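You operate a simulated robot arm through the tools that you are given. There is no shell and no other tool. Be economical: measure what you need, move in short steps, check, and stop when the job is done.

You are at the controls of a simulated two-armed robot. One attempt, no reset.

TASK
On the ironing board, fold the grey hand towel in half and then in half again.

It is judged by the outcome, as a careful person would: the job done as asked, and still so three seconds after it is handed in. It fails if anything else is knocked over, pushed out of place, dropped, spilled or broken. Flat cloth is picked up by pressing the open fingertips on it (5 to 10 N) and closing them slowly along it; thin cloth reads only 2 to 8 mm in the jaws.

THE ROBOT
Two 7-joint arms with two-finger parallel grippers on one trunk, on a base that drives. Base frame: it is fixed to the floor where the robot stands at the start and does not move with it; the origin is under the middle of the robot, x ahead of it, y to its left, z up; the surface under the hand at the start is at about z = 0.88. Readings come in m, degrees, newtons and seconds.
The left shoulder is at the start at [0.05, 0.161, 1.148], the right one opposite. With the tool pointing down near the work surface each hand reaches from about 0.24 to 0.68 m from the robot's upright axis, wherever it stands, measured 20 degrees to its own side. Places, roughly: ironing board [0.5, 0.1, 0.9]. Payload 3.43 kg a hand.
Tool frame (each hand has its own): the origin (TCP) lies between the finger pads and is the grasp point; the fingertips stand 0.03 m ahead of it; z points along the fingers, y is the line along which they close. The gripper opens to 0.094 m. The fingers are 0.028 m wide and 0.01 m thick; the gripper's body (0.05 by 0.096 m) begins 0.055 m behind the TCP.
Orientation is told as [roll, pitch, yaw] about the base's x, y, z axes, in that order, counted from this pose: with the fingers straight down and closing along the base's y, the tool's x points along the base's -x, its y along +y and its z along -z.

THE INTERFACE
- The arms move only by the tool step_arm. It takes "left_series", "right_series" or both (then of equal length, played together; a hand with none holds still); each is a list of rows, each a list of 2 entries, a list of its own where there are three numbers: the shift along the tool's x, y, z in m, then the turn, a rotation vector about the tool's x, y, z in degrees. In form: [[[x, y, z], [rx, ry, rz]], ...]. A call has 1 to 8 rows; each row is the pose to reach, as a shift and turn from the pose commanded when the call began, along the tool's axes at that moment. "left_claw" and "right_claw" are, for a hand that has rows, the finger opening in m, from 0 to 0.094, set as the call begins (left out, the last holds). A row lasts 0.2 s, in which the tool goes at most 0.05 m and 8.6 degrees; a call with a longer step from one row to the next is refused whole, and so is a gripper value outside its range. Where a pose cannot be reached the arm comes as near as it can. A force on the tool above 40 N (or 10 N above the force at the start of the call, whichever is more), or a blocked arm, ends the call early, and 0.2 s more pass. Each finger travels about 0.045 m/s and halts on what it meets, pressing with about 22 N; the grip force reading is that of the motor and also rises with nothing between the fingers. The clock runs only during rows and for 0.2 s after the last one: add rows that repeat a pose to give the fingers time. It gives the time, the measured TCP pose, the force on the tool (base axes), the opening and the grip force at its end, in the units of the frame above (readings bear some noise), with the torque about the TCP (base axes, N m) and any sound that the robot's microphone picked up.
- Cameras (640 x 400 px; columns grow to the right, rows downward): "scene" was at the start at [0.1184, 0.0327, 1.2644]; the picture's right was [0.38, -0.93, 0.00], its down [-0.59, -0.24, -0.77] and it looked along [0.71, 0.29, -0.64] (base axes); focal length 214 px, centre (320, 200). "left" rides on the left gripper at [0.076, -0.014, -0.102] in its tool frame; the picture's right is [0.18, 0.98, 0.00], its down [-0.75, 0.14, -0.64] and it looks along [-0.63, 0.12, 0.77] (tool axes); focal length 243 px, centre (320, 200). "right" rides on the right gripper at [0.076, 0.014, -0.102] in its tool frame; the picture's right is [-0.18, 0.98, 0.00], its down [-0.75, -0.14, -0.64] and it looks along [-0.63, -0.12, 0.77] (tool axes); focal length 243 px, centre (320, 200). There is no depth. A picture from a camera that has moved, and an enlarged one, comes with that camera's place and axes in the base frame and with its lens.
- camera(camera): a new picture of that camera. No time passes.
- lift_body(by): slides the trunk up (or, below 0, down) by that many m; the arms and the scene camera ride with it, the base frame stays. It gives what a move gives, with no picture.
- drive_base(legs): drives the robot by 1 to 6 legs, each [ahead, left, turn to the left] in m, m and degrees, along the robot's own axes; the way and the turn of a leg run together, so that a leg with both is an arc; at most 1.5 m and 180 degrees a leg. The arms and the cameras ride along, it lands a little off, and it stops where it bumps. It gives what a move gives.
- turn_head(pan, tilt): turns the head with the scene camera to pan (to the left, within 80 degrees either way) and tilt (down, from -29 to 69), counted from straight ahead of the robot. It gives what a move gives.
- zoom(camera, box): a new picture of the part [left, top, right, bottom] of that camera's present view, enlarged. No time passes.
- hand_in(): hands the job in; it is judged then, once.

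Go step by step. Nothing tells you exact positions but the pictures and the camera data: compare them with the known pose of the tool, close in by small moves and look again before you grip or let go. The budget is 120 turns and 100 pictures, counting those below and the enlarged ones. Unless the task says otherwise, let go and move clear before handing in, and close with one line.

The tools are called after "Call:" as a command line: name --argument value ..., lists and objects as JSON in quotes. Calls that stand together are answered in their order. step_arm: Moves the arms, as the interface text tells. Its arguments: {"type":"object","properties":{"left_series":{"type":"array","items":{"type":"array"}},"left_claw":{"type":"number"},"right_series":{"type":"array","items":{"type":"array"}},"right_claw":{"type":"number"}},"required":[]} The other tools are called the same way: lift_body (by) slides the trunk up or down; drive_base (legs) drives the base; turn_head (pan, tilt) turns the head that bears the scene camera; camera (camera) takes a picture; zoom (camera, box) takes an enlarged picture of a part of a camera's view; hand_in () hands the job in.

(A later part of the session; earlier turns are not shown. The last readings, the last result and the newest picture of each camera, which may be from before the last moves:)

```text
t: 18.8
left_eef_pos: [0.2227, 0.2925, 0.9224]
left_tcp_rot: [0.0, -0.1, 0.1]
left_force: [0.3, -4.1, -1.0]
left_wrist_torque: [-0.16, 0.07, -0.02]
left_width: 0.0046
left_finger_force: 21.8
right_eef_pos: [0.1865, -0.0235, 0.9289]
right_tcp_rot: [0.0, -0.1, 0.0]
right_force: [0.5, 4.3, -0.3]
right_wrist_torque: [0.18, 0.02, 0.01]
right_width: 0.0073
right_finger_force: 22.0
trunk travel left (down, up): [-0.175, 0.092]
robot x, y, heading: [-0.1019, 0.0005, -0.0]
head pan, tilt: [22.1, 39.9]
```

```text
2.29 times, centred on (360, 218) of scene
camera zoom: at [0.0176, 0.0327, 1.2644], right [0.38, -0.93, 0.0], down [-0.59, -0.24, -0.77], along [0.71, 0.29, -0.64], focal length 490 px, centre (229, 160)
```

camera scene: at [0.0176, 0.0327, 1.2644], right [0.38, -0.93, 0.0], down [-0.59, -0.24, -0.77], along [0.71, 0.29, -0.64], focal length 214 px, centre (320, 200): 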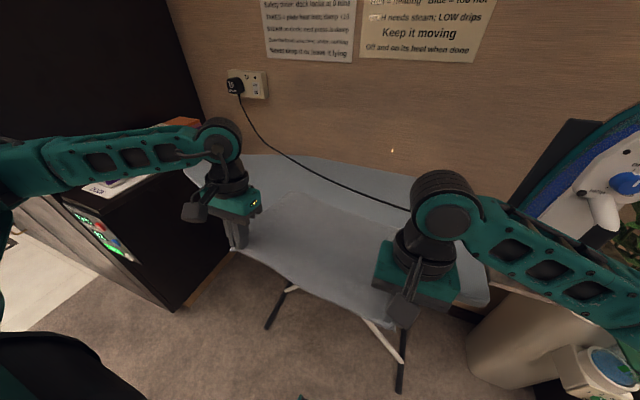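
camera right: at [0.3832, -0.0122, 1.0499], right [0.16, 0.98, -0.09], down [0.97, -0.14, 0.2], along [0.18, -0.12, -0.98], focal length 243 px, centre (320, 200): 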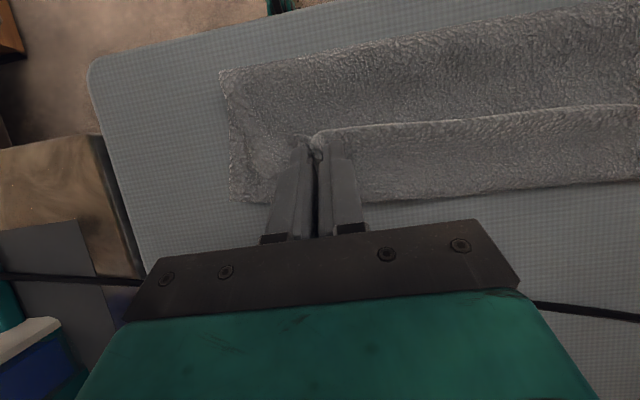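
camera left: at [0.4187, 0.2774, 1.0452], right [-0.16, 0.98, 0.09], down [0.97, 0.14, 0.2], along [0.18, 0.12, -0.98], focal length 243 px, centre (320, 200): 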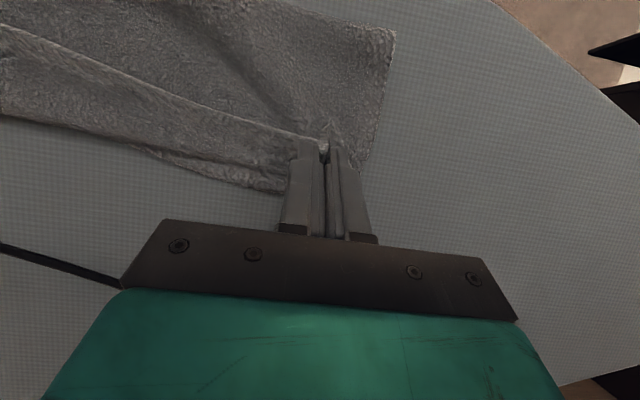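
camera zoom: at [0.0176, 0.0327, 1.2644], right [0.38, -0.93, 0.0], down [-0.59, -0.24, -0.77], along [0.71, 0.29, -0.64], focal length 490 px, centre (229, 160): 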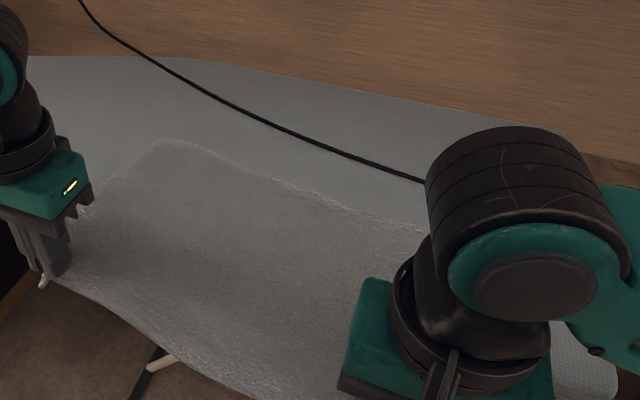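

Flat again. Now a low, slack roll-over.

Call:
step_arm --left_series '[[[-0.015, 0, -0.03], [0, 5, 0]], [[-0.05, 0, -0.05], [0, 11, 0]], [[-0.09, 0, -0.06], [0, 17, 0]], [[-0.13, 0, -0.06], [0, 23, 0]], [[-0.165, 0, -0.05], [0, 27, 0]], [[-0.185, 0, -0.035], [0, 29, 0]], [[-0.185, 0, -0.035], [0, 29, 0]]]' --right_series '[[[-0.015, 0, -0.03], [0, 5, 0]], [[-0.05, 0, -0.05], [0, 11, 0]], [[-0.09, 0, -0.06], [0, 17, 0]], [[-0.13, 0, -0.06], [0, 23, 0]], [[-0.165, 0, -0.05], [0, 27, 0]], [[-0.185, 0, -0.035], [0, 29, 0]], [[-0.185, 0, -0.035], [0, 29, 0]]]'

Call:
zoom --camera "scene" --box '[220, 130, 500, 305]'

Call:
camera --camera "left"

Call:
camera --camera "right"

```text
t: 20.4
left_eef_pos: [0.4103, 0.2916, 0.9565]
left_tcp_rot: [-0.1, 29.0, -0.1]
left_force: [-0.9, -7.3, 0.4]
left_wrist_torque: [-0.22, 0.03, 0.05]
left_width: 0.0046
left_finger_force: 21.6
right_eef_pos: [0.3732, -0.0258, 0.9589]
right_tcp_rot: [0.2, 29.0, 0.1]
right_force: [1.2, 5.3, -1.1]
right_wrist_torque: [0.19, -0.06, -0.08]
right_width: 0.0069
right_finger_force: 21.9
trunk travel left (down, up): [-0.175, 0.092]
robot x, y, heading: [-0.1041, 0.0004, 0.1]
head pan, tilt: [22.1, 39.9]
```

```text
2.29 times, centred on (360, 218) of scene
camera zoom: at [0.0173, 0.0327, 1.2645], right [0.38, -0.93, 0.0], down [-0.59, -0.24, -0.77], along [0.71, 0.29, -0.64], focal length 490 px, centre (229, 160)
```

zoom: 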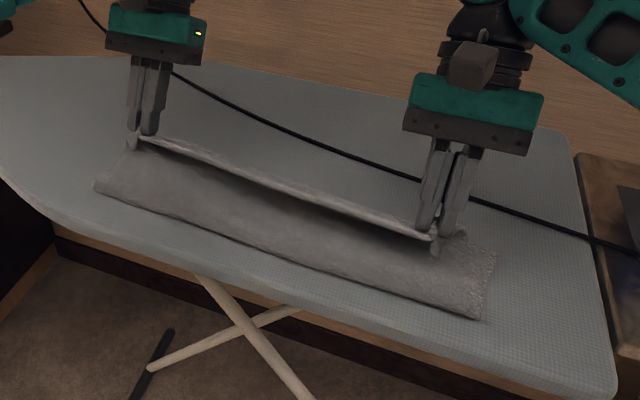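

```text
63 pictures are left
camera left: at [0.3933, 0.2779, 1.0815], right [-0.16, 0.98, 0.09], down [0.97, 0.14, 0.2], along [0.18, 0.12, -0.98], focal length 243 px, centre (320, 200)
```

left: 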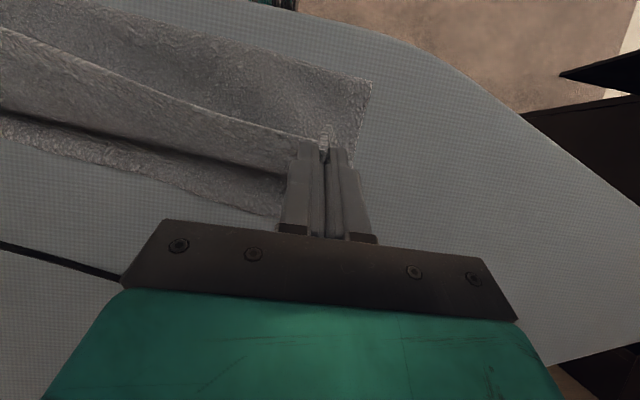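

```text
62 pictures are left
camera right: at [0.3569, -0.011, 1.0867], right [0.16, 0.98, -0.09], down [0.97, -0.14, 0.2], along [0.18, -0.12, -0.98], focal length 243 px, centre (320, 200)
```

right: 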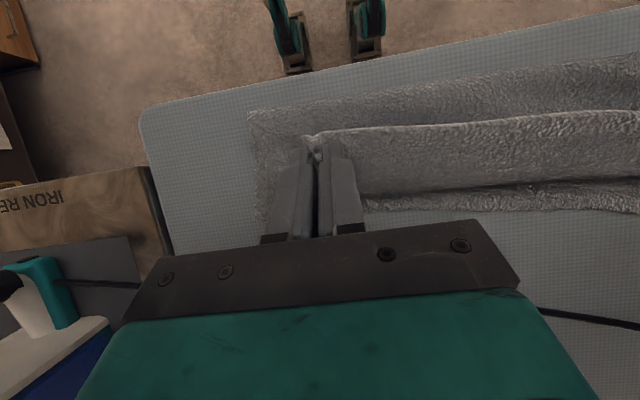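

Better placed. I'm lowering straight down so the hem strip can be flipped out to the far edge afterwards, then opening.

Call:
step_arm --left_series '[[[-0.009, -0.002, 0.013], [0, 0, 0]], [[-0.0181, -0.004, 0.0265], [0, 0, 0]], [[-0.0181, -0.004, 0.0265], [0, 0, 0]]]' --right_series '[[[-0.009, 0.002, 0.013], [0, 0, 0]], [[-0.0181, 0.004, 0.0265], [0, 0, 0]], [[-0.0181, 0.004, 0.0265], [0, 0, 0]]]'

Call:
step_arm --left_series '[[[0, 0, 0], [0, 0, 0]], [[0, 0, 0], [0, 0, 0]], [[0, 0, 0], [0, 0, 0]]]' --right_series '[[[0, 0, 0], [0, 0, 0]], [[0, 0, 0], [0, 0, 0]], [[0, 0, 0], [0, 0, 0]]]' --left_claw 0.03 --right_claw 0.03

Call:
step_arm --left_series '[[[0, 0, -0.03], [0, 0, 0]], [[0, 0, -0.07], [0, -8, 0]], [[0.02, 0, -0.1], [0, -16, 0]], [[0.04, 0, -0.1], [0, -24, 0]]]' --right_series '[[[0, 0, -0.03], [0, 0, 0]], [[0, 0, -0.07], [0, -8, 0]], [[0.02, 0, -0.1], [0, -16, 0]], [[0.04, 0, -0.1], [0, -24, 0]]]'

Call:
zoom --camera "scene" --box '[220, 130, 500, 305]'

Call:
camera --camera "left"

Call:
camera --camera "right"

```text
t: 21.2
left_eef_pos: [0.4115, 0.2884, 0.9251]
left_tcp_rot: [0.0, 28.9, 0.3]
left_force: [0.2, -1.1, 1.0]
left_wrist_torque: [-0.03, 0.02, 0.03]
left_width: 0.0047
left_finger_force: 21.8
right_eef_pos: [0.3778, -0.0211, 0.9307]
right_tcp_rot: [-0.1, 29.0, 0.0]
right_force: [0.9, 1.2, -0.1]
right_wrist_torque: [0.02, -0.03, -0.01]
right_width: 0.0069
right_finger_force: 21.8
trunk travel left (down, up): [-0.175, 0.092]
robot x, y, heading: [-0.1015, 0.0022, -0.1]
head pan, tilt: [22.1, 39.9]
```

```text
t: 22.0
left_eef_pos: [0.4119, 0.2874, 0.924]
left_tcp_rot: [-0.1, 29.0, 0.1]
left_force: [-0.3, 0.1, 1.0]
left_wrist_torque: [0.01, -0.01, 0.01]
left_width: 0.0297
left_finger_force: 0.1
right_eef_pos: [0.3768, -0.0209, 0.9311]
right_tcp_rot: [0.1, 29.1, 0.0]
right_force: [0.6, 0.3, -0.2]
right_wrist_torque: [-0.02, 0.01, 0.0]
right_width: 0.0302
right_finger_force: 0.1
trunk travel left (down, up): [-0.175, 0.092]
robot x, y, heading: [-0.1031, -0.0026, 0.2]
head pan, tilt: [22.1, 39.9]
```

```text
t: 23.0
left_eef_pos: [0.425, 0.2855, 1.0314]
left_tcp_rot: [0.0, 4.8, 0.3]
left_force: [-0.2, -0.3, 0.8]
left_wrist_torque: [0.02, 0.0, -0.02]
left_width: 0.0299
left_finger_force: 0.0
right_eef_pos: [0.3898, -0.0205, 1.0385]
right_tcp_rot: [0.0, 4.7, 0.0]
right_force: [-0.5, 0.3, 0.2]
right_wrist_torque: [-0.02, 0.02, 0.0]
right_width: 0.03
right_finger_force: 0.0
trunk travel left (down, up): [-0.175, 0.092]
robot x, y, heading: [-0.1014, -0.0011, 0.1]
head pan, tilt: [22.1, 39.9]
```

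```text
2.29 times, centred on (360, 218) of scene
camera zoom: at [0.0167, 0.0328, 1.2645], right [0.38, -0.93, 0.0], down [-0.59, -0.24, -0.77], along [0.71, 0.29, -0.64], focal length 490 px, centre (229, 160)
```

zoom: 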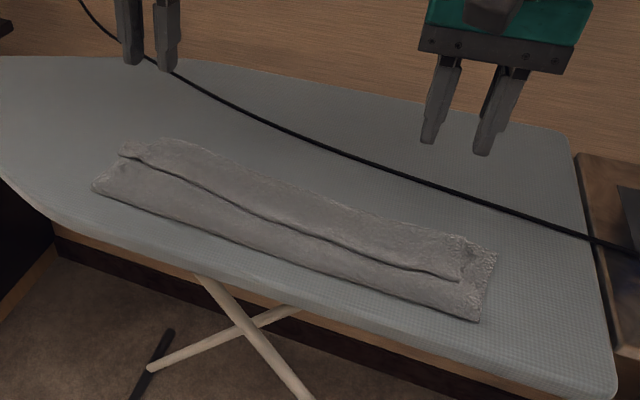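

```text
60 pictures are left
camera left: at [0.3578, 0.2729, 1.1386], right [-0.19, 0.98, 0.01], down [0.8, 0.14, 0.58], along [0.56, 0.12, -0.82], focal length 243 px, centre (320, 200)
```

left: 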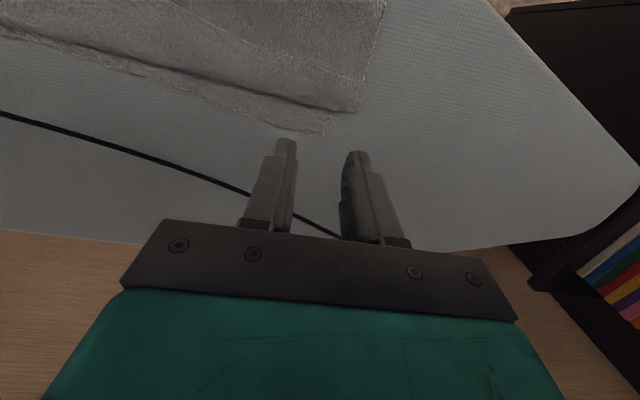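

```text
59 pictures are left
camera right: at [0.3233, -0.0058, 1.1474], right [0.18, 0.98, -0.02], down [0.8, -0.14, 0.58], along [0.56, -0.12, -0.82], focal length 243 px, centre (320, 200)
```

right: 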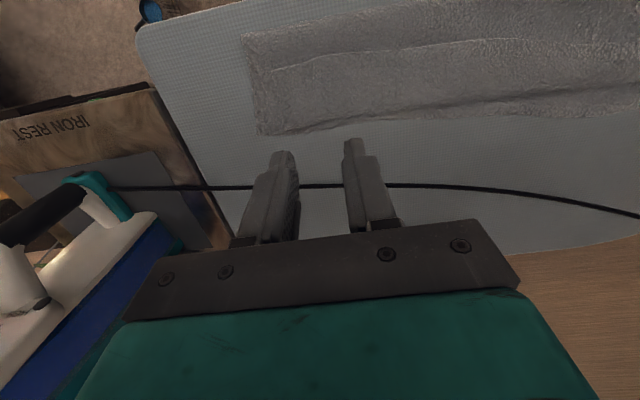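

Released, but the hem strip has turned back some 5–6 cm. I'll look closer at its shape before regripping the hem from a better direction.

Call:
zoom --camera "scene" --box '[250, 180, 350, 243]'

Call:
zoom --camera "scene" --box '[340, 210, 450, 279]'

```text
6.35 times, centred on (300, 212) of scene
camera zoom: at [0.0167, 0.0328, 1.2645], right [0.38, -0.93, 0.0], down [-0.59, -0.24, -0.77], along [0.71, 0.29, -0.64], focal length 1362 px, centre (447, 127)
```

zoom: 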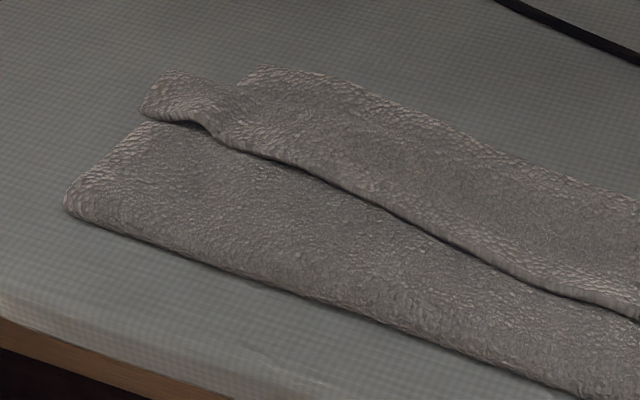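

```text
5.80 times, centred on (395, 244) of scene
camera zoom: at [0.0167, 0.0328, 1.2645], right [0.38, -0.93, 0.0], down [-0.59, -0.24, -0.77], along [0.71, 0.29, -0.64], focal length 1243 px, centre (-115, -58)
```

zoom: 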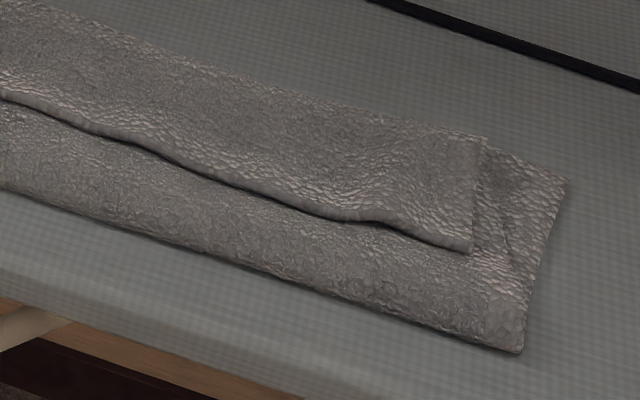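

The hem flap lies on top, its free edge towards me. I'll regrip that hem with the hands leaning back (fingers pointing forward and down), so turning them over in the fold flips the hem correctly. First I'll pose above it.

Call:
step_arm --left_series '[[[0.006, -0.003, 0.01], [0, -8, 0]], [[0.013, -0.007, 0.021], [0, -16, 0]], [[0.019, -0.01, 0.032], [0, -24, 0]], [[0.025, -0.014, 0.042], [0, -32, 0]], [[0.032, -0.017, 0.053], [0, -40, 0]], [[0.038, -0.02, 0.0636], [0, -48, 0]], [[0.038, -0.02, 0.0636], [0, -50, 0]]]' --right_series '[[[0.006, -0.001, 0.012], [0, -8, 0]], [[0.012, -0.002, 0.024], [0, -16, 0]], [[0.018, -0.002, 0.036], [0, -24, 0]], [[0.024, -0.003, 0.048], [0, -32, 0]], [[0.03, -0.004, 0.06], [0, -40, 0]], [[0.035, -0.0045, 0.072], [0, -48, 0]], [[0.035, -0.0045, 0.072], [0, -50, 0]]]' --left_claw 0.04 --right_claw 0.04

Call:
camera --camera "left"

Call:
camera --camera "right"

```text
t: 24.6
left_eef_pos: [0.3802, 0.2673, 0.9711]
left_tcp_rot: [-0.1, -45.2, 0.1]
left_force: [0.6, -0.2, -0.1]
left_wrist_torque: [0.05, -0.03, -0.02]
left_width: 0.0404
left_finger_force: 0.1
right_eef_pos: [0.349, -0.0253, 0.9694]
right_tcp_rot: [0.1, -45.1, 0.0]
right_force: [-0.2, 0.4, 0.8]
right_wrist_torque: [0.01, 0.02, 0.02]
right_width: 0.04
right_finger_force: 0.0
trunk travel left (down, up): [-0.175, 0.092]
robot x, y, heading: [-0.0977, -0.0005, 0.2]
head pan, tilt: [22.1, 39.9]
```

```text
56 pictures are left
camera left: at [0.2546, 0.2528, 0.9894], right [-0.13, 0.98, -0.13], down [0.08, 0.14, 0.99], along [0.99, 0.12, -0.09], focal length 243 px, centre (320, 200)
```

left: 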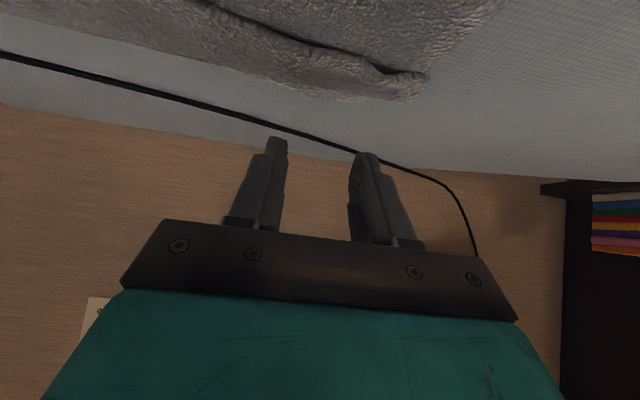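

```text
55 pictures are left
camera right: at [0.2228, -0.0108, 0.9884], right [0.13, 0.98, 0.13], down [0.08, -0.14, 0.99], along [0.99, -0.12, -0.09], focal length 243 px, centre (320, 200)
```

right: 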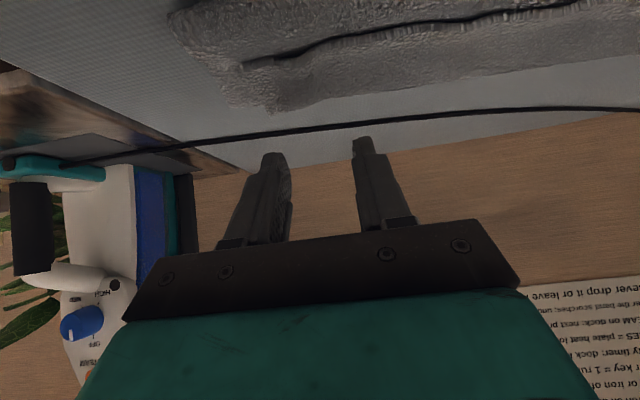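

Hem edges confirmed at x≈0.380 (left) and 0.348 (right). Descending to near contact.

Call:
step_arm --left_series '[[[0.012, 0, 0.012], [0, 0, 0]], [[0.0247, 0, 0.0247], [0, 0, 0]], [[0.0265, 0, 0.0265], [0, 0, 0]]]' --right_series '[[[0.012, 0, 0.012], [0, 0, 0]], [[0.0247, 0, 0.0247], [0, 0, 0]], [[0.0265, 0, 0.0265], [0, 0, 0]]]'

Call:
zoom --camera "scene" --box '[250, 180, 450, 305]'

```text
t: 25.4
left_eef_pos: [0.3812, 0.2686, 0.9361]
left_tcp_rot: [0.0, -45.0, 0.3]
left_force: [-0.7, 0.8, 0.1]
left_wrist_torque: [-0.03, 0.01, 0.01]
left_width: 0.0399
left_finger_force: 0.1
right_eef_pos: [0.3494, -0.0241, 0.9315]
right_tcp_rot: [0.0, -45.0, 0.0]
right_force: [-0.6, 0.2, -0.1]
right_wrist_torque: [-0.01, -0.01, 0.01]
right_width: 0.0402
right_finger_force: 0.0
trunk travel left (down, up): [-0.175, 0.092]
robot x, y, heading: [-0.1, 0.006, 0.1]
head pan, tilt: [22.1, 39.9]
```

```text
3.20 times, centred on (350, 242) of scene
camera zoom: at [0.0175, 0.0327, 1.2644], right [0.38, -0.93, 0.0], down [-0.59, -0.24, -0.77], along [0.71, 0.29, -0.64], focal length 686 px, centre (224, 64)
```

zoom: 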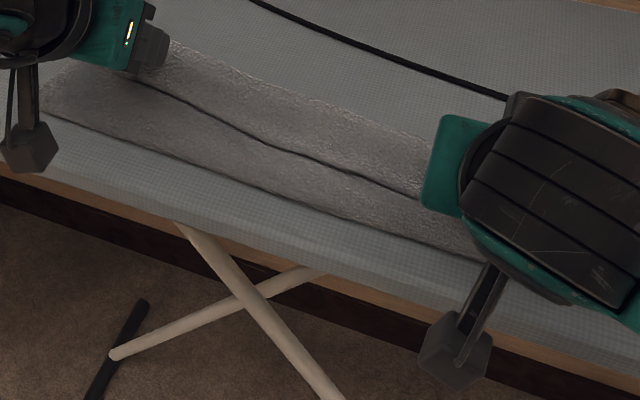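

No contact yet, so I'm pressing down in small steps.

Call:
step_arm --left_series '[[[0.002, 0, 0.002], [0, 0, 0]], [[0.004, 0, 0.004], [0, 0, 0]], [[0.004, 0, 0.004], [0, 0, 0]]]' --right_series '[[[0.0015, 0, 0.0015], [0, 0, 0]], [[0.003, 0, 0.003], [0, 0, 0]], [[0.003, 0, 0.003], [0, 0, 0]]]'

```text
t: 26.2
left_eef_pos: [0.3817, 0.2671, 0.9293]
left_tcp_rot: [0.0, -45.0, 0.2]
left_force: [1.0, 0.6, -0.3]
left_wrist_torque: [0.0, -0.02, 0.03]
left_width: 0.0401
left_finger_force: 0.2
right_eef_pos: [0.3495, -0.0247, 0.9276]
right_tcp_rot: [0.0, -45.1, -0.1]
right_force: [0.1, 0.6, -0.6]
right_wrist_torque: [0.04, -0.01, -0.02]
right_width: 0.0399
right_finger_force: 0.1
trunk travel left (down, up): [-0.175, 0.092]
robot x, y, heading: [-0.1004, -0.0007, 0.2]
head pan, tilt: [22.1, 39.9]
```

Call:
step_arm --left_series '[[[0.0015, 0, 0.0015], [0, 0, 0]], [[0.003, 0, 0.003], [0, 0, 0]], [[0.003, 0, 0.003], [0, 0, 0]]]' --right_series '[[[0.0015, 0, 0.0015], [0, 0, 0]], [[0.003, 0, 0.003], [0, 0, 0]], [[0.003, 0, 0.003], [0, 0, 0]]]'

Call:
camera --camera "right"

Call:
camera --camera "left"

```text
t: 27.0
left_eef_pos: [0.3821, 0.2677, 0.9253]
left_tcp_rot: [0.1, -45.0, 0.2]
left_force: [1.2, 0.6, 0.5]
left_wrist_torque: [0.0, -0.01, 0.01]
left_width: 0.0403
left_finger_force: 0.1
right_eef_pos: [0.3493, -0.0231, 0.9243]
right_tcp_rot: [0.0, -45.0, 0.0]
right_force: [-0.1, -0.6, 0.7]
right_wrist_torque: [-0.06, -0.01, 0.02]
right_width: 0.04
right_finger_force: 0.2
trunk travel left (down, up): [-0.175, 0.092]
robot x, y, heading: [-0.1026, -0.0002, -0.1]
head pan, tilt: [22.1, 39.9]
```

```text
53 pictures are left
camera right: at [0.2229, -0.0097, 0.9429], right [0.13, 0.98, 0.13], down [0.08, -0.14, 0.99], along [0.99, -0.12, -0.1], focal length 243 px, centre (320, 200)
```

right: 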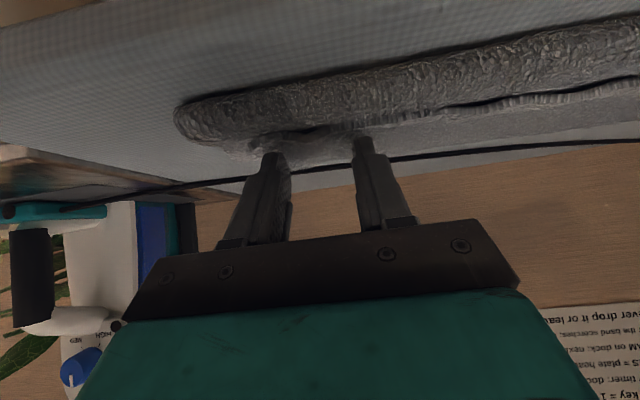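

```text
52 pictures are left
camera left: at [0.2551, 0.2535, 0.9421], right [-0.13, 0.98, -0.13], down [0.08, 0.14, 0.99], along [0.99, 0.12, -0.1], focal length 243 px, centre (320, 200)
```

left: 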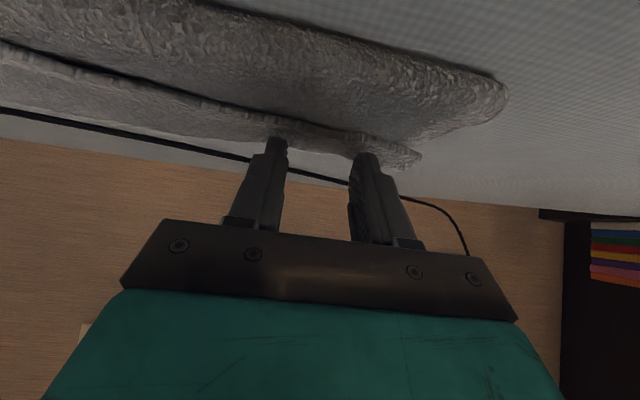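

The fingertips are right on the hem strip. Pressing a little more.

Call:
step_arm --left_series '[[[0.001, 0, 0.0015], [0, 0, 0]], [[0.002, 0, 0.003], [0, 0, 0]]]' --right_series '[[[0.001, 0, 0.0015], [0, 0, 0]], [[0.002, 0, 0.003], [0, 0, 0]]]'

```text
t: 27.6
left_eef_pos: [0.3836, 0.2672, 0.9221]
left_tcp_rot: [-0.1, -45.0, 0.1]
left_force: [0.3, -0.8, 0.8]
left_wrist_torque: [0.01, 0.03, 0.01]
left_width: 0.04
left_finger_force: 0.0
right_eef_pos: [0.3488, -0.0248, 0.9202]
right_tcp_rot: [0.0, -45.0, -0.1]
right_force: [-0.6, -0.6, 3.1]
right_wrist_torque: [-0.01, -0.01, -0.03]
right_width: 0.0401
right_finger_force: 0.0
trunk travel left (down, up): [-0.175, 0.092]
robot x, y, heading: [-0.1002, -0.0002, -0.1]
head pan, tilt: [22.1, 39.9]
```

Call:
step_arm --left_series '[[[0.0015, 0, 0.0015], [0, 0, 0]], [[0.0025, 0, 0.0025], [0, 0, 0]]]' --right_series '[[[0.0005, 0, 0.0005], [0, 0, 0]], [[0.001, 0, 0.001], [0, 0, 0]]]'

```text
t: 28.2
left_eef_pos: [0.3819, 0.267, 0.9203]
left_tcp_rot: [0.0, -45.2, 0.1]
left_force: [1.0, 0.8, 4.3]
left_wrist_torque: [-0.02, -0.02, 0.03]
left_width: 0.0403
left_finger_force: 0.0
right_eef_pos: [0.3497, -0.0248, 0.9211]
right_tcp_rot: [0.0, -45.1, 0.0]
right_force: [-1.4, 0.8, 3.7]
right_wrist_torque: [0.02, -0.01, 0.01]
right_width: 0.0399
right_finger_force: 0.1
trunk travel left (down, up): [-0.175, 0.092]
robot x, y, heading: [-0.1, -0.002, 0.1]
head pan, tilt: [22.1, 39.9]
```

Both press at about 4 N, so I'm closing in stages.

Call:
step_arm --left_series '[[[0.0005, 0, 0.0005], [0, 0, 0]], [[0.0005, 0, 0.0005], [0, 0, 0]]]' --right_series '[[[0.001, 0, 0.001], [0, 0, 0]], [[0.001, 0, 0.001], [0, 0, 0]]]' --left_claw 0.025 --right_claw 0.025

Call:
step_arm --left_series '[[[0, 0, 0], [0, 0, 0]], [[0, 0, 0], [0, 0, 0]]]' --right_series '[[[0, 0, 0], [0, 0, 0]], [[0, 0, 0], [0, 0, 0]]]' --left_claw 0.013 --right_claw 0.013

Call:
step_arm --left_series '[[[0, 0, 0], [0, 0, 0]], [[0, 0, 0], [0, 0, 0]], [[0, 0, 0], [0, 0, 0]]]' --right_series '[[[0, 0, 0], [0, 0, 0]], [[0, 0, 0], [0, 0, 0]], [[0, 0, 0], [0, 0, 0]]]' --left_claw 0.0 --right_claw 0.0

Call:
step_arm --left_series '[[[-0.007, 0, -0.007], [0, 0, 0]], [[-0.014, 0, -0.014], [0, 0, 0]]]' --right_series '[[[-0.007, 0, -0.007], [0, 0, 0]], [[-0.014, 0, -0.014], [0, 0, 0]]]'

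Call:
camera --camera "right"

Call:
camera --camera "left"

```text
t: 28.8
left_eef_pos: [0.3816, 0.2661, 0.9186]
left_tcp_rot: [-0.1, -45.1, 0.1]
left_force: [1.0, -2.1, 4.8]
left_wrist_torque: [-0.04, -0.08, -0.05]
left_width: 0.0256
left_finger_force: 0.9
right_eef_pos: [0.35, -0.0253, 0.9188]
right_tcp_rot: [0.1, -45.2, 0.0]
right_force: [1.3, 2.3, 7.0]
right_wrist_torque: [0.07, -0.12, 0.0]
right_width: 0.0261
right_finger_force: 0.7
trunk travel left (down, up): [-0.175, 0.092]
robot x, y, heading: [-0.0993, -0.0049, 0.1]
head pan, tilt: [22.1, 39.9]
```

```text
t: 29.4
left_eef_pos: [0.3808, 0.2663, 0.9187]
left_tcp_rot: [-0.1, -45.1, 0.0]
left_force: [-0.2, -4.3, 4.3]
left_wrist_torque: [-0.16, -0.03, -0.07]
left_width: 0.0134
left_finger_force: 3.3
right_eef_pos: [0.3503, -0.024, 0.9183]
right_tcp_rot: [0.0, -45.2, 0.0]
right_force: [0.7, 5.0, 7.8]
right_wrist_torque: [0.15, -0.08, 0.02]
right_width: 0.014
right_finger_force: 1.5
trunk travel left (down, up): [-0.175, 0.092]
robot x, y, heading: [-0.0996, -0.0033, 0.1]
head pan, tilt: [22.1, 39.9]
```

```text
t: 30.2
left_eef_pos: [0.382, 0.2667, 0.9193]
left_tcp_rot: [-0.3, -45.2, 0.1]
left_force: [-0.6, -8.3, 4.8]
left_wrist_torque: [-0.26, 0.0, -0.15]
left_width: 0.0066
left_finger_force: 21.8
right_eef_pos: [0.3495, -0.024, 0.9191]
right_tcp_rot: [0.1, -45.2, 0.0]
right_force: [1.3, 10.2, 8.0]
right_wrist_torque: [0.35, -0.14, 0.07]
right_width: 0.0084
right_finger_force: 21.9
trunk travel left (down, up): [-0.175, 0.092]
robot x, y, heading: [-0.0975, -0.004, 0.0]
head pan, tilt: [22.1, 39.9]
```

```text
t: 30.8
left_eef_pos: [0.3814, 0.2671, 0.9375]
left_tcp_rot: [-0.1, -44.9, 0.2]
left_force: [-0.1, -10.3, -0.8]
left_wrist_torque: [-0.32, 0.03, -0.18]
left_width: 0.0065
left_finger_force: 22.0
right_eef_pos: [0.3509, -0.0242, 0.9366]
right_tcp_rot: [0.0, -44.9, 0.1]
right_force: [1.2, 9.7, -0.5]
right_wrist_torque: [0.39, -0.09, 0.08]
right_width: 0.0079
right_finger_force: 21.6
trunk travel left (down, up): [-0.175, 0.092]
robot x, y, heading: [-0.1008, 0.0038, 0.0]
head pan, tilt: [22.1, 39.9]
```

```text
51 pictures are left
camera right: at [0.2248, -0.011, 0.9556], right [0.13, 0.98, 0.13], down [0.08, -0.14, 0.99], along [0.99, -0.12, -0.1], focal length 243 px, centre (320, 200)
```

right: 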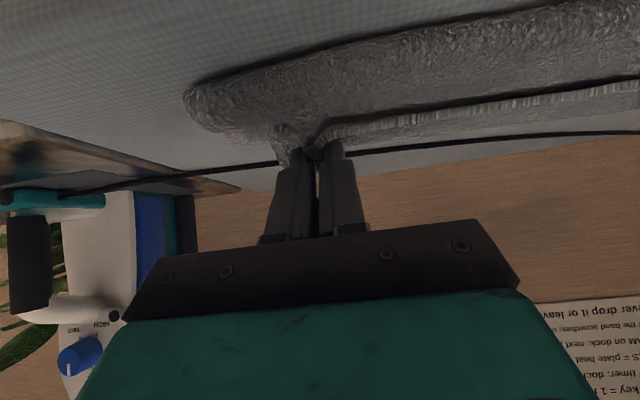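

```text
50 pictures are left
camera left: at [0.2554, 0.2535, 0.9554], right [-0.13, 0.98, -0.13], down [0.08, 0.14, 0.99], along [0.99, 0.12, -0.1], focal length 243 px, centre (320, 200)
```

left: 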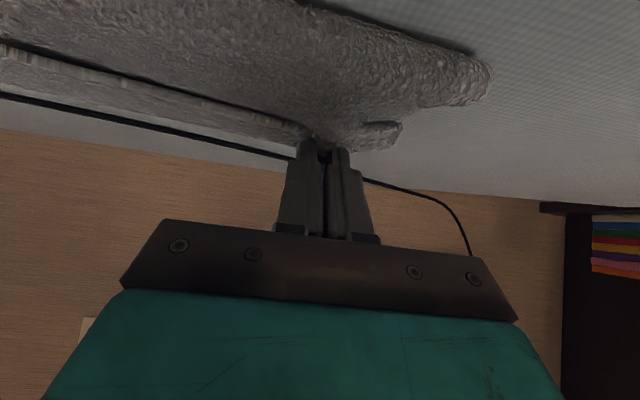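

Both have hold. I'm raising a bit and easing the sideways tension to see which layers come.

Call:
step_arm --left_series '[[[-0.018, -0.005, -0.018], [0, 5, 0]], [[-0.035, -0.01, -0.035], [0, 10, 0]], [[-0.035, -0.01, -0.035], [0, 10, 0]]]' --right_series '[[[-0.018, 0.005, -0.018], [0, 5, 0]], [[-0.035, 0.01, -0.035], [0, 10, 0]], [[-0.035, 0.01, -0.035], [0, 10, 0]]]'

Call:
camera --camera "right"

Call:
camera --camera "left"

Call:
zoom --camera "scene" --box '[220, 130, 500, 305]'

```text
t: 31.6
left_eef_pos: [0.3826, 0.2581, 0.9876]
left_tcp_rot: [0.0, -34.9, 0.2]
left_force: [1.3, -0.8, -0.2]
left_wrist_torque: [0.01, 0.0, -0.01]
left_width: 0.0062
left_finger_force: 21.9
right_eef_pos: [0.3508, -0.0158, 0.987]
right_tcp_rot: [-0.2, -34.8, 0.1]
right_force: [-0.2, 0.0, 0.5]
right_wrist_torque: [-0.02, 0.01, -0.01]
right_width: 0.0064
right_finger_force: 21.8
trunk travel left (down, up): [-0.175, 0.092]
robot x, y, heading: [-0.0985, -0.0013, 0.1]
head pan, tilt: [22.1, 39.9]
```

```text
49 pictures are left
camera right: at [0.2302, -0.0004, 1.0281], right [0.15, 0.98, 0.1], down [0.25, -0.14, 0.96], along [0.96, -0.12, -0.27], focal length 243 px, centre (320, 200)
```

right: 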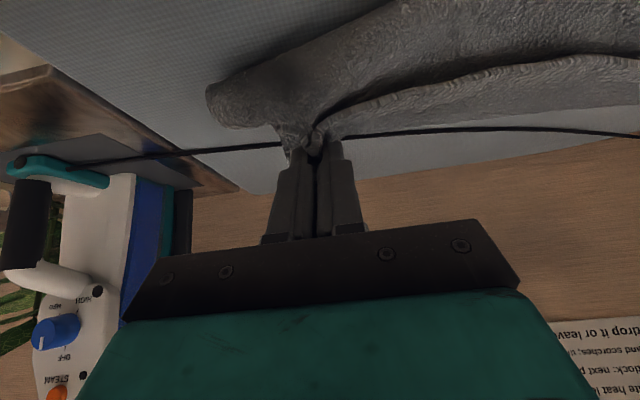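

```text
48 pictures are left
camera left: at [0.2611, 0.2437, 1.026], right [-0.15, 0.98, -0.1], down [0.25, 0.14, 0.96], along [0.96, 0.12, -0.27], focal length 243 px, centre (320, 200)
```

left: 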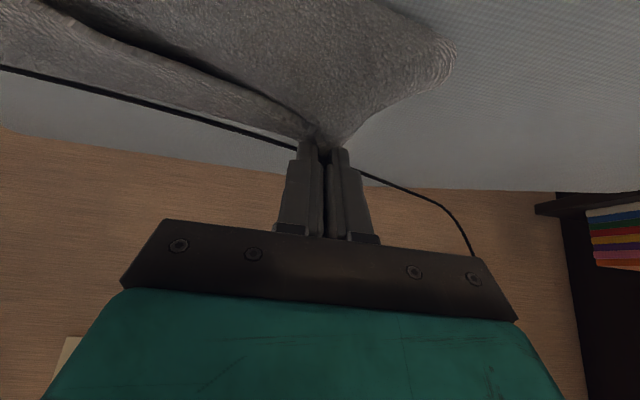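

```text
2.29 times, centred on (360, 218) of scene
camera zoom: at [0.0175, 0.0327, 1.2644], right [0.38, -0.93, 0.0], down [-0.59, -0.24, -0.77], along [0.71, 0.29, -0.64], focal length 490 px, centre (229, 160)
```

zoom: 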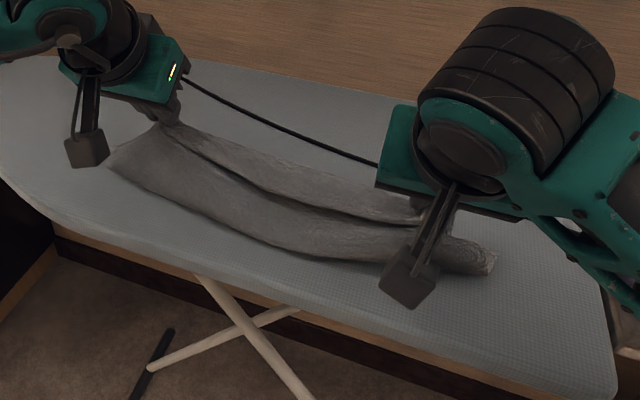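

Both hands picked up two layers (hem and the layer beneath), so I'll set it back down where it was, release and try a more selective grip.

Call:
step_arm --left_series '[[[0.015, 0.004, 0.015], [0, -4, 0]], [[0.03, 0.008, 0.03], [0, -8, 0]], [[0.044, 0.01, 0.044], [0, -10, 0]], [[0.044, 0.01, 0.044], [0, -10, 0]]]' --right_series '[[[0.015, -0.004, 0.015], [0, -4, 0]], [[0.03, -0.008, 0.03], [0, -8, 0]], [[0.044, -0.01, 0.044], [0, -10, 0]], [[0.044, -0.01, 0.044], [0, -10, 0]]]'

Call:
step_arm --left_series '[[[0, 0, 0], [0, 0, 0]], [[0, 0, 0], [0, 0, 0]], [[0, 0, -0.03], [0, 0, 0]], [[0, 0, -0.07], [0, 8, 0]], [[-0.03, 0, -0.1], [0, 16, 0]], [[-0.05, 0, -0.12], [0, 24, 0]], [[-0.07, 0, -0.12], [0, 32, 0]], [[-0.07, 0, -0.12], [0, 40, 0]]]' --right_series '[[[0, 0, 0], [0, 0, 0]], [[0, 0, 0], [0, 0, 0]], [[0, 0, -0.03], [0, 0, 0]], [[0, 0, -0.07], [0, 8, 0]], [[-0.03, 0, -0.1], [0, 16, 0]], [[-0.05, 0, -0.12], [0, 24, 0]], [[-0.07, 0, -0.12], [0, 32, 0]], [[-0.07, 0, -0.12], [0, 40, 0]]]' --left_claw 0.04 --right_claw 0.04

Call:
zoom --camera "scene" --box '[220, 130, 500, 305]'

```text
t: 32.6
left_eef_pos: [0.3686, 0.2664, 0.9241]
left_tcp_rot: [-0.2, -45.1, 0.0]
left_force: [-1.8, -8.6, 1.2]
left_wrist_torque: [-0.27, 0.02, -0.11]
left_width: 0.006
left_finger_force: 21.9
right_eef_pos: [0.34, -0.0245, 0.9257]
right_tcp_rot: [0.1, -45.1, 0.0]
right_force: [0.8, 8.5, 1.5]
right_wrist_torque: [0.28, -0.06, 0.08]
right_width: 0.0074
right_finger_force: 21.4
trunk travel left (down, up): [-0.175, 0.092]
robot x, y, heading: [-0.1036, -0.0016, 0.1]
head pan, tilt: [22.1, 39.9]
```

```text
t: 34.4
left_eef_pos: [0.3344, 0.2673, 1.0612]
left_tcp_rot: [0.0, -4.8, 0.1]
left_force: [0.3, -0.3, 0.5]
left_wrist_torque: [0.01, 0.0, 0.01]
left_width: 0.04
left_finger_force: 0.0
right_eef_pos: [0.3052, -0.0238, 1.0599]
right_tcp_rot: [0.0, -4.9, 0.1]
right_force: [0.1, 0.1, 0.5]
right_wrist_torque: [-0.04, 0.01, -0.02]
right_width: 0.0398
right_finger_force: 0.0
trunk travel left (down, up): [-0.175, 0.092]
robot x, y, heading: [-0.1056, 0.0011, -0.1]
head pan, tilt: [22.1, 39.9]
```

```text
2.29 times, centred on (360, 218) of scene
camera zoom: at [0.0176, 0.0327, 1.2644], right [0.38, -0.93, 0.0], down [-0.59, -0.24, -0.77], along [0.71, 0.29, -0.64], focal length 490 px, centre (229, 160)
```

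zoom: 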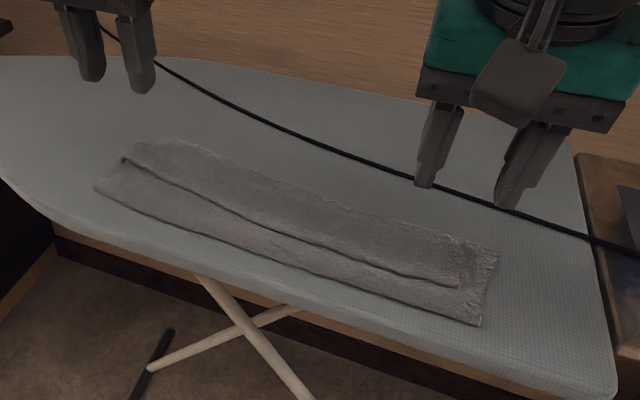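

The towel is as before. I'm turning both hands a quarter turn so the fingers close front-to-back across the hem.

Call:
step_arm --left_series '[[[0, 0, 0], [0, 0, 8.5]], [[0, 0, 0], [0, 0, 17]], [[0, 0, 0], [0, 0, 25.5]], [[0, 0, 0], [0, 0, 34]], [[0, 0, 0], [0, 0, 42.5]], [[0, 0, 0], [0, 0, 51]], [[0, 0, 0], [0, 0, 59.5]], [[0, 0, 0], [0, 0, 68]]]' --right_series '[[[0, 0, 0], [0, 0, -8.5]], [[0, 0, 0], [0, 0, -17]], [[0, 0, 0], [0, 0, -25.5]], [[0, 0, 0], [0, 0, -34]], [[0, 0, 0], [0, 0, -42.5]], [[0, 0, 0], [0, 0, -51]], [[0, 0, 0], [0, 0, -59.5]], [[0, 0, 0], [0, 0, -68]]]' --left_claw 0.03 --right_claw 0.03

Call:
step_arm --left_series '[[[0, 0, 0], [0, 0, 7]], [[0, 0, 0], [0, 0, 15]], [[0, 0, 0], [0, 0, 22]]]' --right_series '[[[0, 0, 0], [0, 0, -7]], [[0, 0, 0], [0, 0, -15]], [[0, 0, 0], [0, 0, -22]]]'

Call:
camera --camera "left"

Call:
camera --camera "right"

```text
t: 36.2
left_eef_pos: [0.2767, 0.2281, 1.0281]
left_tcp_rot: [8.8, -2.0, -58.6]
left_force: [0.5, 0.2, -0.7]
left_wrist_torque: [-0.01, -0.01, -0.01]
left_width: 0.0302
left_finger_force: 0.1
left hand out of reach, approached as far as the arm can: row 6, 7, 8
right_eef_pos: [0.3054, -0.0245, 1.0615]
right_tcp_rot: [-4.7, -1.8, 68.3]
right_force: [0.6, 0.4, 0.0]
right_wrist_torque: [0.01, -0.03, 0.03]
right_width: 0.0301
right_finger_force: 0.1
trunk travel left (down, up): [-0.175, 0.092]
robot x, y, heading: [-0.0998, 0.0034, -0.2]
head pan, tilt: [22.1, 39.9]
```

```text
t: 37.0
left_eef_pos: [0.2295, 0.1715, 1.0128]
left_tcp_rot: [10.5, 1.4, -76.2]
left_force: [-0.1, 0.6, -0.4]
left_wrist_torque: [-0.04, -0.03, -0.02]
left_width: 0.0298
left_finger_force: 0.1
left hand out of reach, approached as far as the arm can: row 1, 2, 3
right_eef_pos: [0.3026, -0.0229, 1.0612]
right_tcp_rot: [-5.0, 0.1, 90.3]
right_force: [0.4, 0.3, -0.4]
right_wrist_torque: [-0.04, -0.02, -0.01]
right_width: 0.0299
right_finger_force: 0.1
trunk travel left (down, up): [-0.175, 0.092]
robot x, y, heading: [-0.1016, -0.0014, 0.1]
head pan, tilt: [22.1, 39.9]
```

```text
45 pictures are left
camera left: at [0.1811, 0.2357, 1.1114], right [0.9, 0.4, 0.18], down [0.21, -0.74, 0.64], along [0.39, -0.54, -0.75], focal length 243 px, centre (320, 200)
```

left: 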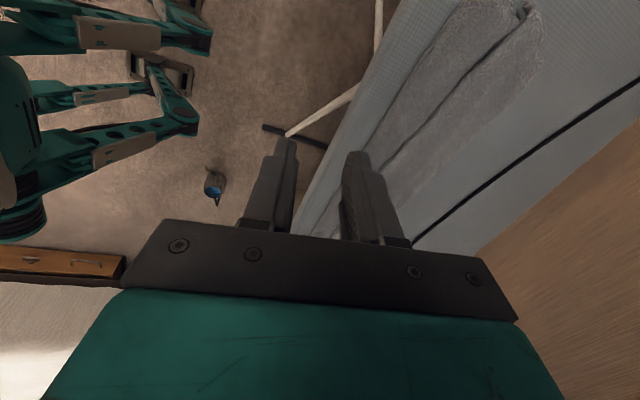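

```text
44 pictures are left
camera right: at [0.2796, -0.0992, 1.1619], right [-0.98, 0.18, -0.09], down [0.08, 0.75, 0.65], along [0.18, 0.63, -0.75], focal length 243 px, centre (320, 200)
```

right: 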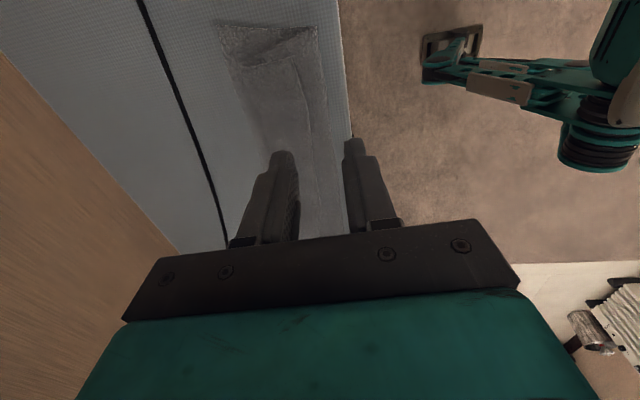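

The left can't take that yaw there, but the right can. I'll use the right hand to flip the hem flap out towards the far side bit by bit, starting near its right end.

Call:
step_arm --right_series '[[[0.002, -0.009, 0.032], [-3, 0, 0]], [[0.004, -0.018, 0.065], [-6, 0, 0]], [[0.006, -0.027, 0.097], [-10, 0, 0]], [[0.007, -0.0355, 0.122], [-10, 0, 0]], [[0.007, -0.0355, 0.122], [-10, 0, 0]]]'

Call:
camera --camera "right"

```text
t: 38.2
left_eef_pos: [0.2304, 0.1704, 1.0136]
left_tcp_rot: [10.3, 1.4, -76.2]
left_force: [-0.1, 0.0, 0.4]
left_wrist_torque: [0.01, 0.01, -0.01]
left_width: 0.0302
left_finger_force: 0.2
right_eef_pos: [0.3497, -0.0309, 0.9397]
right_tcp_rot: [5.0, 0.1, 90.0]
right_force: [0.5, -0.6, 0.0]
right_wrist_torque: [-0.02, 0.04, -0.04]
right_width: 0.0297
right_finger_force: 0.0
trunk travel left (down, up): [-0.175, 0.092]
robot x, y, heading: [-0.0989, 0.0007, 0.0]
head pan, tilt: [22.1, 39.9]
```

```text
43 pictures are left
camera right: at [0.3448, -0.1064, 1.0437], right [-0.98, 0.18, 0.09], down [0.2, 0.75, 0.63], along [0.05, 0.63, -0.77], focal length 243 px, centre (320, 200)
```

right: 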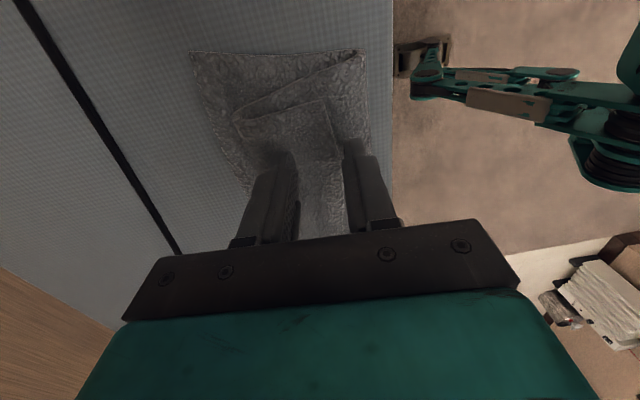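

The flap lies neatly between the fingers. Lowering to contact.

Call:
step_arm --right_series '[[[0, 0.002, 0.006], [0, 0, 0]], [[0, 0.002, 0.012], [0, 0, 0]], [[0, 0.002, 0.016], [0, 0, 0]], [[0, 0.002, 0.016], [0, 0, 0]]]'

```text
t: 39.2
left_eef_pos: [0.231, 0.171, 1.0131]
left_tcp_rot: [10.4, 1.5, -76.1]
left_force: [-0.4, -0.1, -0.4]
left_wrist_torque: [-0.01, 0.02, -0.02]
left_width: 0.0303
left_finger_force: 0.1
right_eef_pos: [0.3473, -0.0305, 0.926]
right_tcp_rot: [5.0, 0.0, 89.9]
right_force: [-0.1, -0.3, 0.4]
right_wrist_torque: [0.01, 0.01, 0.02]
right_width: 0.0303
right_finger_force: 0.4
trunk travel left (down, up): [-0.175, 0.092]
robot x, y, heading: [-0.1014, -0.001, 0.1]
head pan, tilt: [22.1, 39.9]
```

Call:
step_arm --right_series '[[[0, 0, 0.002], [0, 0, 0]], [[0, 0, 0.004], [0, 0, 0]], [[0, 0, 0.004], [0, 0, 0]]]'

Call:
camera --camera "right"

```text
t: 40.0
left_eef_pos: [0.2308, 0.1702, 1.0123]
left_tcp_rot: [10.4, 1.3, -76.2]
left_force: [0.4, -0.5, 1.4]
left_wrist_torque: [-0.01, 0.04, -0.01]
left_width: 0.03
left_finger_force: 0.0
right_eef_pos: [0.3464, -0.0311, 0.9228]
right_tcp_rot: [4.9, 0.0, 90.0]
right_force: [1.1, -0.5, 1.9]
right_wrist_torque: [0.02, -0.09, 0.01]
right_width: 0.0306
right_finger_force: 0.1
trunk travel left (down, up): [-0.175, 0.092]
robot x, y, heading: [-0.1011, -0.0007, 0.1]
head pan, tilt: [22.1, 39.9]
```

```text
42 pictures are left
camera right: at [0.3413, -0.1069, 1.0261], right [-0.98, 0.18, 0.09], down [0.2, 0.75, 0.63], along [0.05, 0.63, -0.77], focal length 243 px, centre (320, 200)
```

right: 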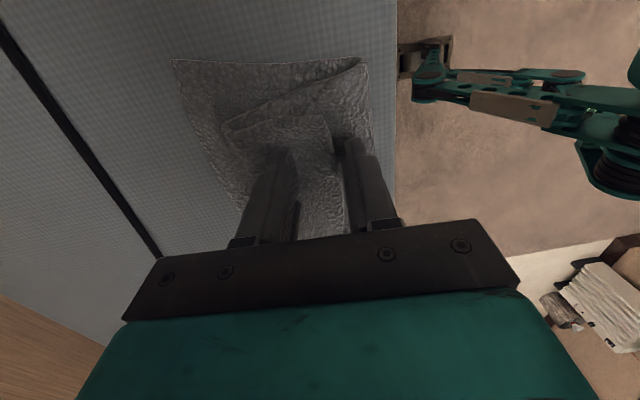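

The near finger sits just outside the hem and the far finger touches the flap. Pressing slightly and closing.

Call:
step_arm --right_series '[[[0, 0, 0.0015], [0, 0, 0]], [[0, 0, 0.0015], [0, 0, 0]], [[0, 0, 0.0015], [0, 0, 0]]]' --right_claw 0.018

Call:
camera --camera "right"

Call:
step_arm --right_series '[[[0, 0, 0], [0, 0, 0]], [[0, 0, 0], [0, 0, 0]], [[0, 0, 0], [0, 0, 0]], [[0, 0, 0], [0, 0, 0]]]' --right_claw 0.0

Call:
camera --camera "right"

```text
t: 40.8
left_eef_pos: [0.23, 0.1712, 1.0128]
left_tcp_rot: [10.4, 1.4, -76.2]
left_force: [-0.1, 0.2, 0.0]
left_wrist_torque: [-0.01, 0.0, -0.01]
left_width: 0.0299
left_finger_force: 0.1
right_eef_pos: [0.3468, -0.031, 0.9209]
right_tcp_rot: [5.0, 0.0, 89.9]
right_force: [1.4, -0.7, 3.1]
right_wrist_torque: [-0.03, -0.11, 0.01]
right_width: 0.0187
right_finger_force: 1.0
trunk travel left (down, up): [-0.175, 0.092]
robot x, y, heading: [-0.0988, 0.0006, -0.1]
head pan, tilt: [22.1, 39.9]
```

```text
41 pictures are left
camera right: at [0.3412, -0.1063, 1.0243], right [-0.98, 0.18, 0.09], down [0.2, 0.75, 0.63], along [0.05, 0.63, -0.77], focal length 243 px, centre (320, 200)
```

right: 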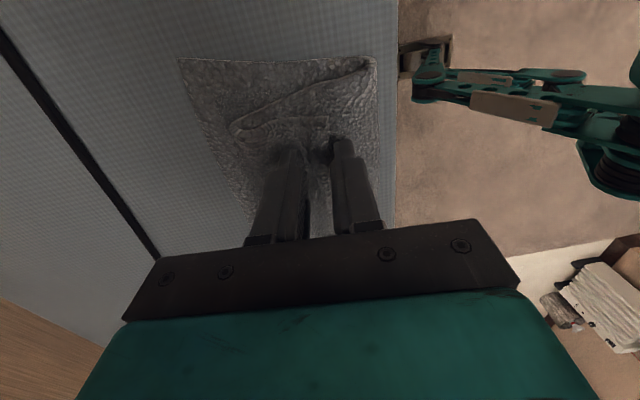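

```text
t: 41.8
left_eef_pos: [0.2302, 0.1695, 1.0134]
left_tcp_rot: [10.5, 1.4, -76.3]
left_force: [0.0, -0.8, 0.9]
left_wrist_torque: [0.0, -0.03, 0.0]
left_width: 0.0299
left_finger_force: 0.1
right_eef_pos: [0.3463, -0.0311, 0.9206]
right_tcp_rot: [5.0, -0.1, 90.0]
right_force: [2.7, -0.2, 3.8]
right_wrist_torque: [-0.02, -0.1, 0.01]
right_width: 0.0074
right_finger_force: 21.9
trunk travel left (down, up): [-0.175, 0.092]
robot x, y, heading: [-0.1036, 0.0011, 0.0]
head pan, tilt: [22.1, 39.9]
```

```text
40 pictures are left
camera right: at [0.3413, -0.1062, 1.0242], right [-0.98, 0.18, 0.09], down [0.2, 0.75, 0.63], along [0.05, 0.63, -0.77], focal length 243 px, centre (320, 200)
```

right: 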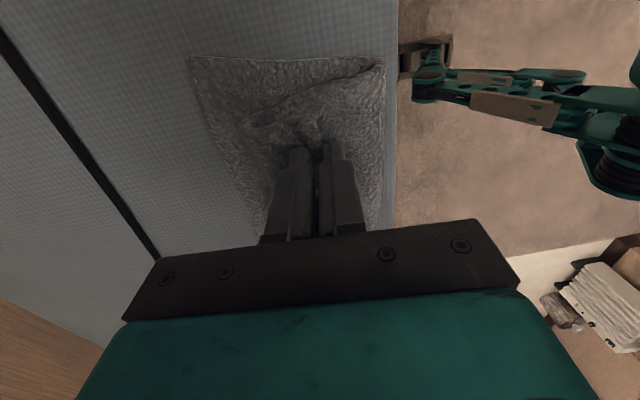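

Lifting 5 cm to check what I hold.

Call:
step_arm --right_series '[[[0, 0, -0.02], [0, 0, 0]], [[0, 0, -0.045], [0, 0, 0]], [[0, 0, -0.06], [0, 0, 0]], [[0, 0, -0.06], [0, 0, 0]]]'

Call:
camera --camera "right"

```text
t: 42.8
left_eef_pos: [0.2315, 0.1707, 1.0124]
left_tcp_rot: [10.4, 1.4, -76.3]
left_force: [-0.1, -0.4, 0.4]
left_wrist_torque: [0.02, 0.02, 0.01]
left_width: 0.03
left_finger_force: 0.0
right_eef_pos: [0.3514, -0.0323, 0.9792]
right_tcp_rot: [4.9, 0.0, 90.0]
right_force: [0.4, 0.1, 0.2]
right_wrist_torque: [-0.01, -0.03, -0.01]
right_width: 0.0071
right_finger_force: 22.0
trunk travel left (down, up): [-0.175, 0.092]
robot x, y, heading: [-0.1019, 0.0002, -0.0]
head pan, tilt: [22.1, 39.9]
```

```text
39 pictures are left
camera right: at [0.3463, -0.1083, 1.0836], right [-0.98, 0.18, 0.09], down [0.2, 0.75, 0.63], along [0.05, 0.63, -0.77], focal length 243 px, centre (320, 200)
```

right: 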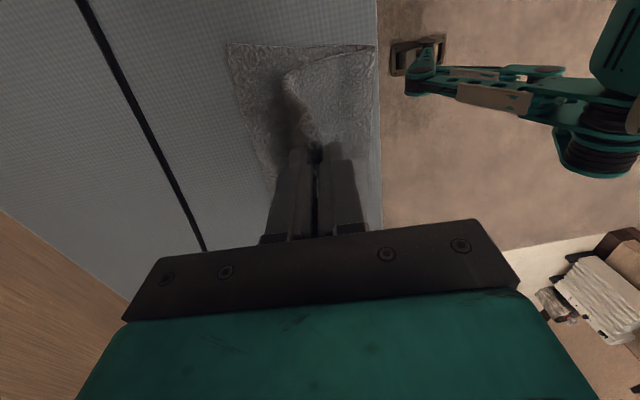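

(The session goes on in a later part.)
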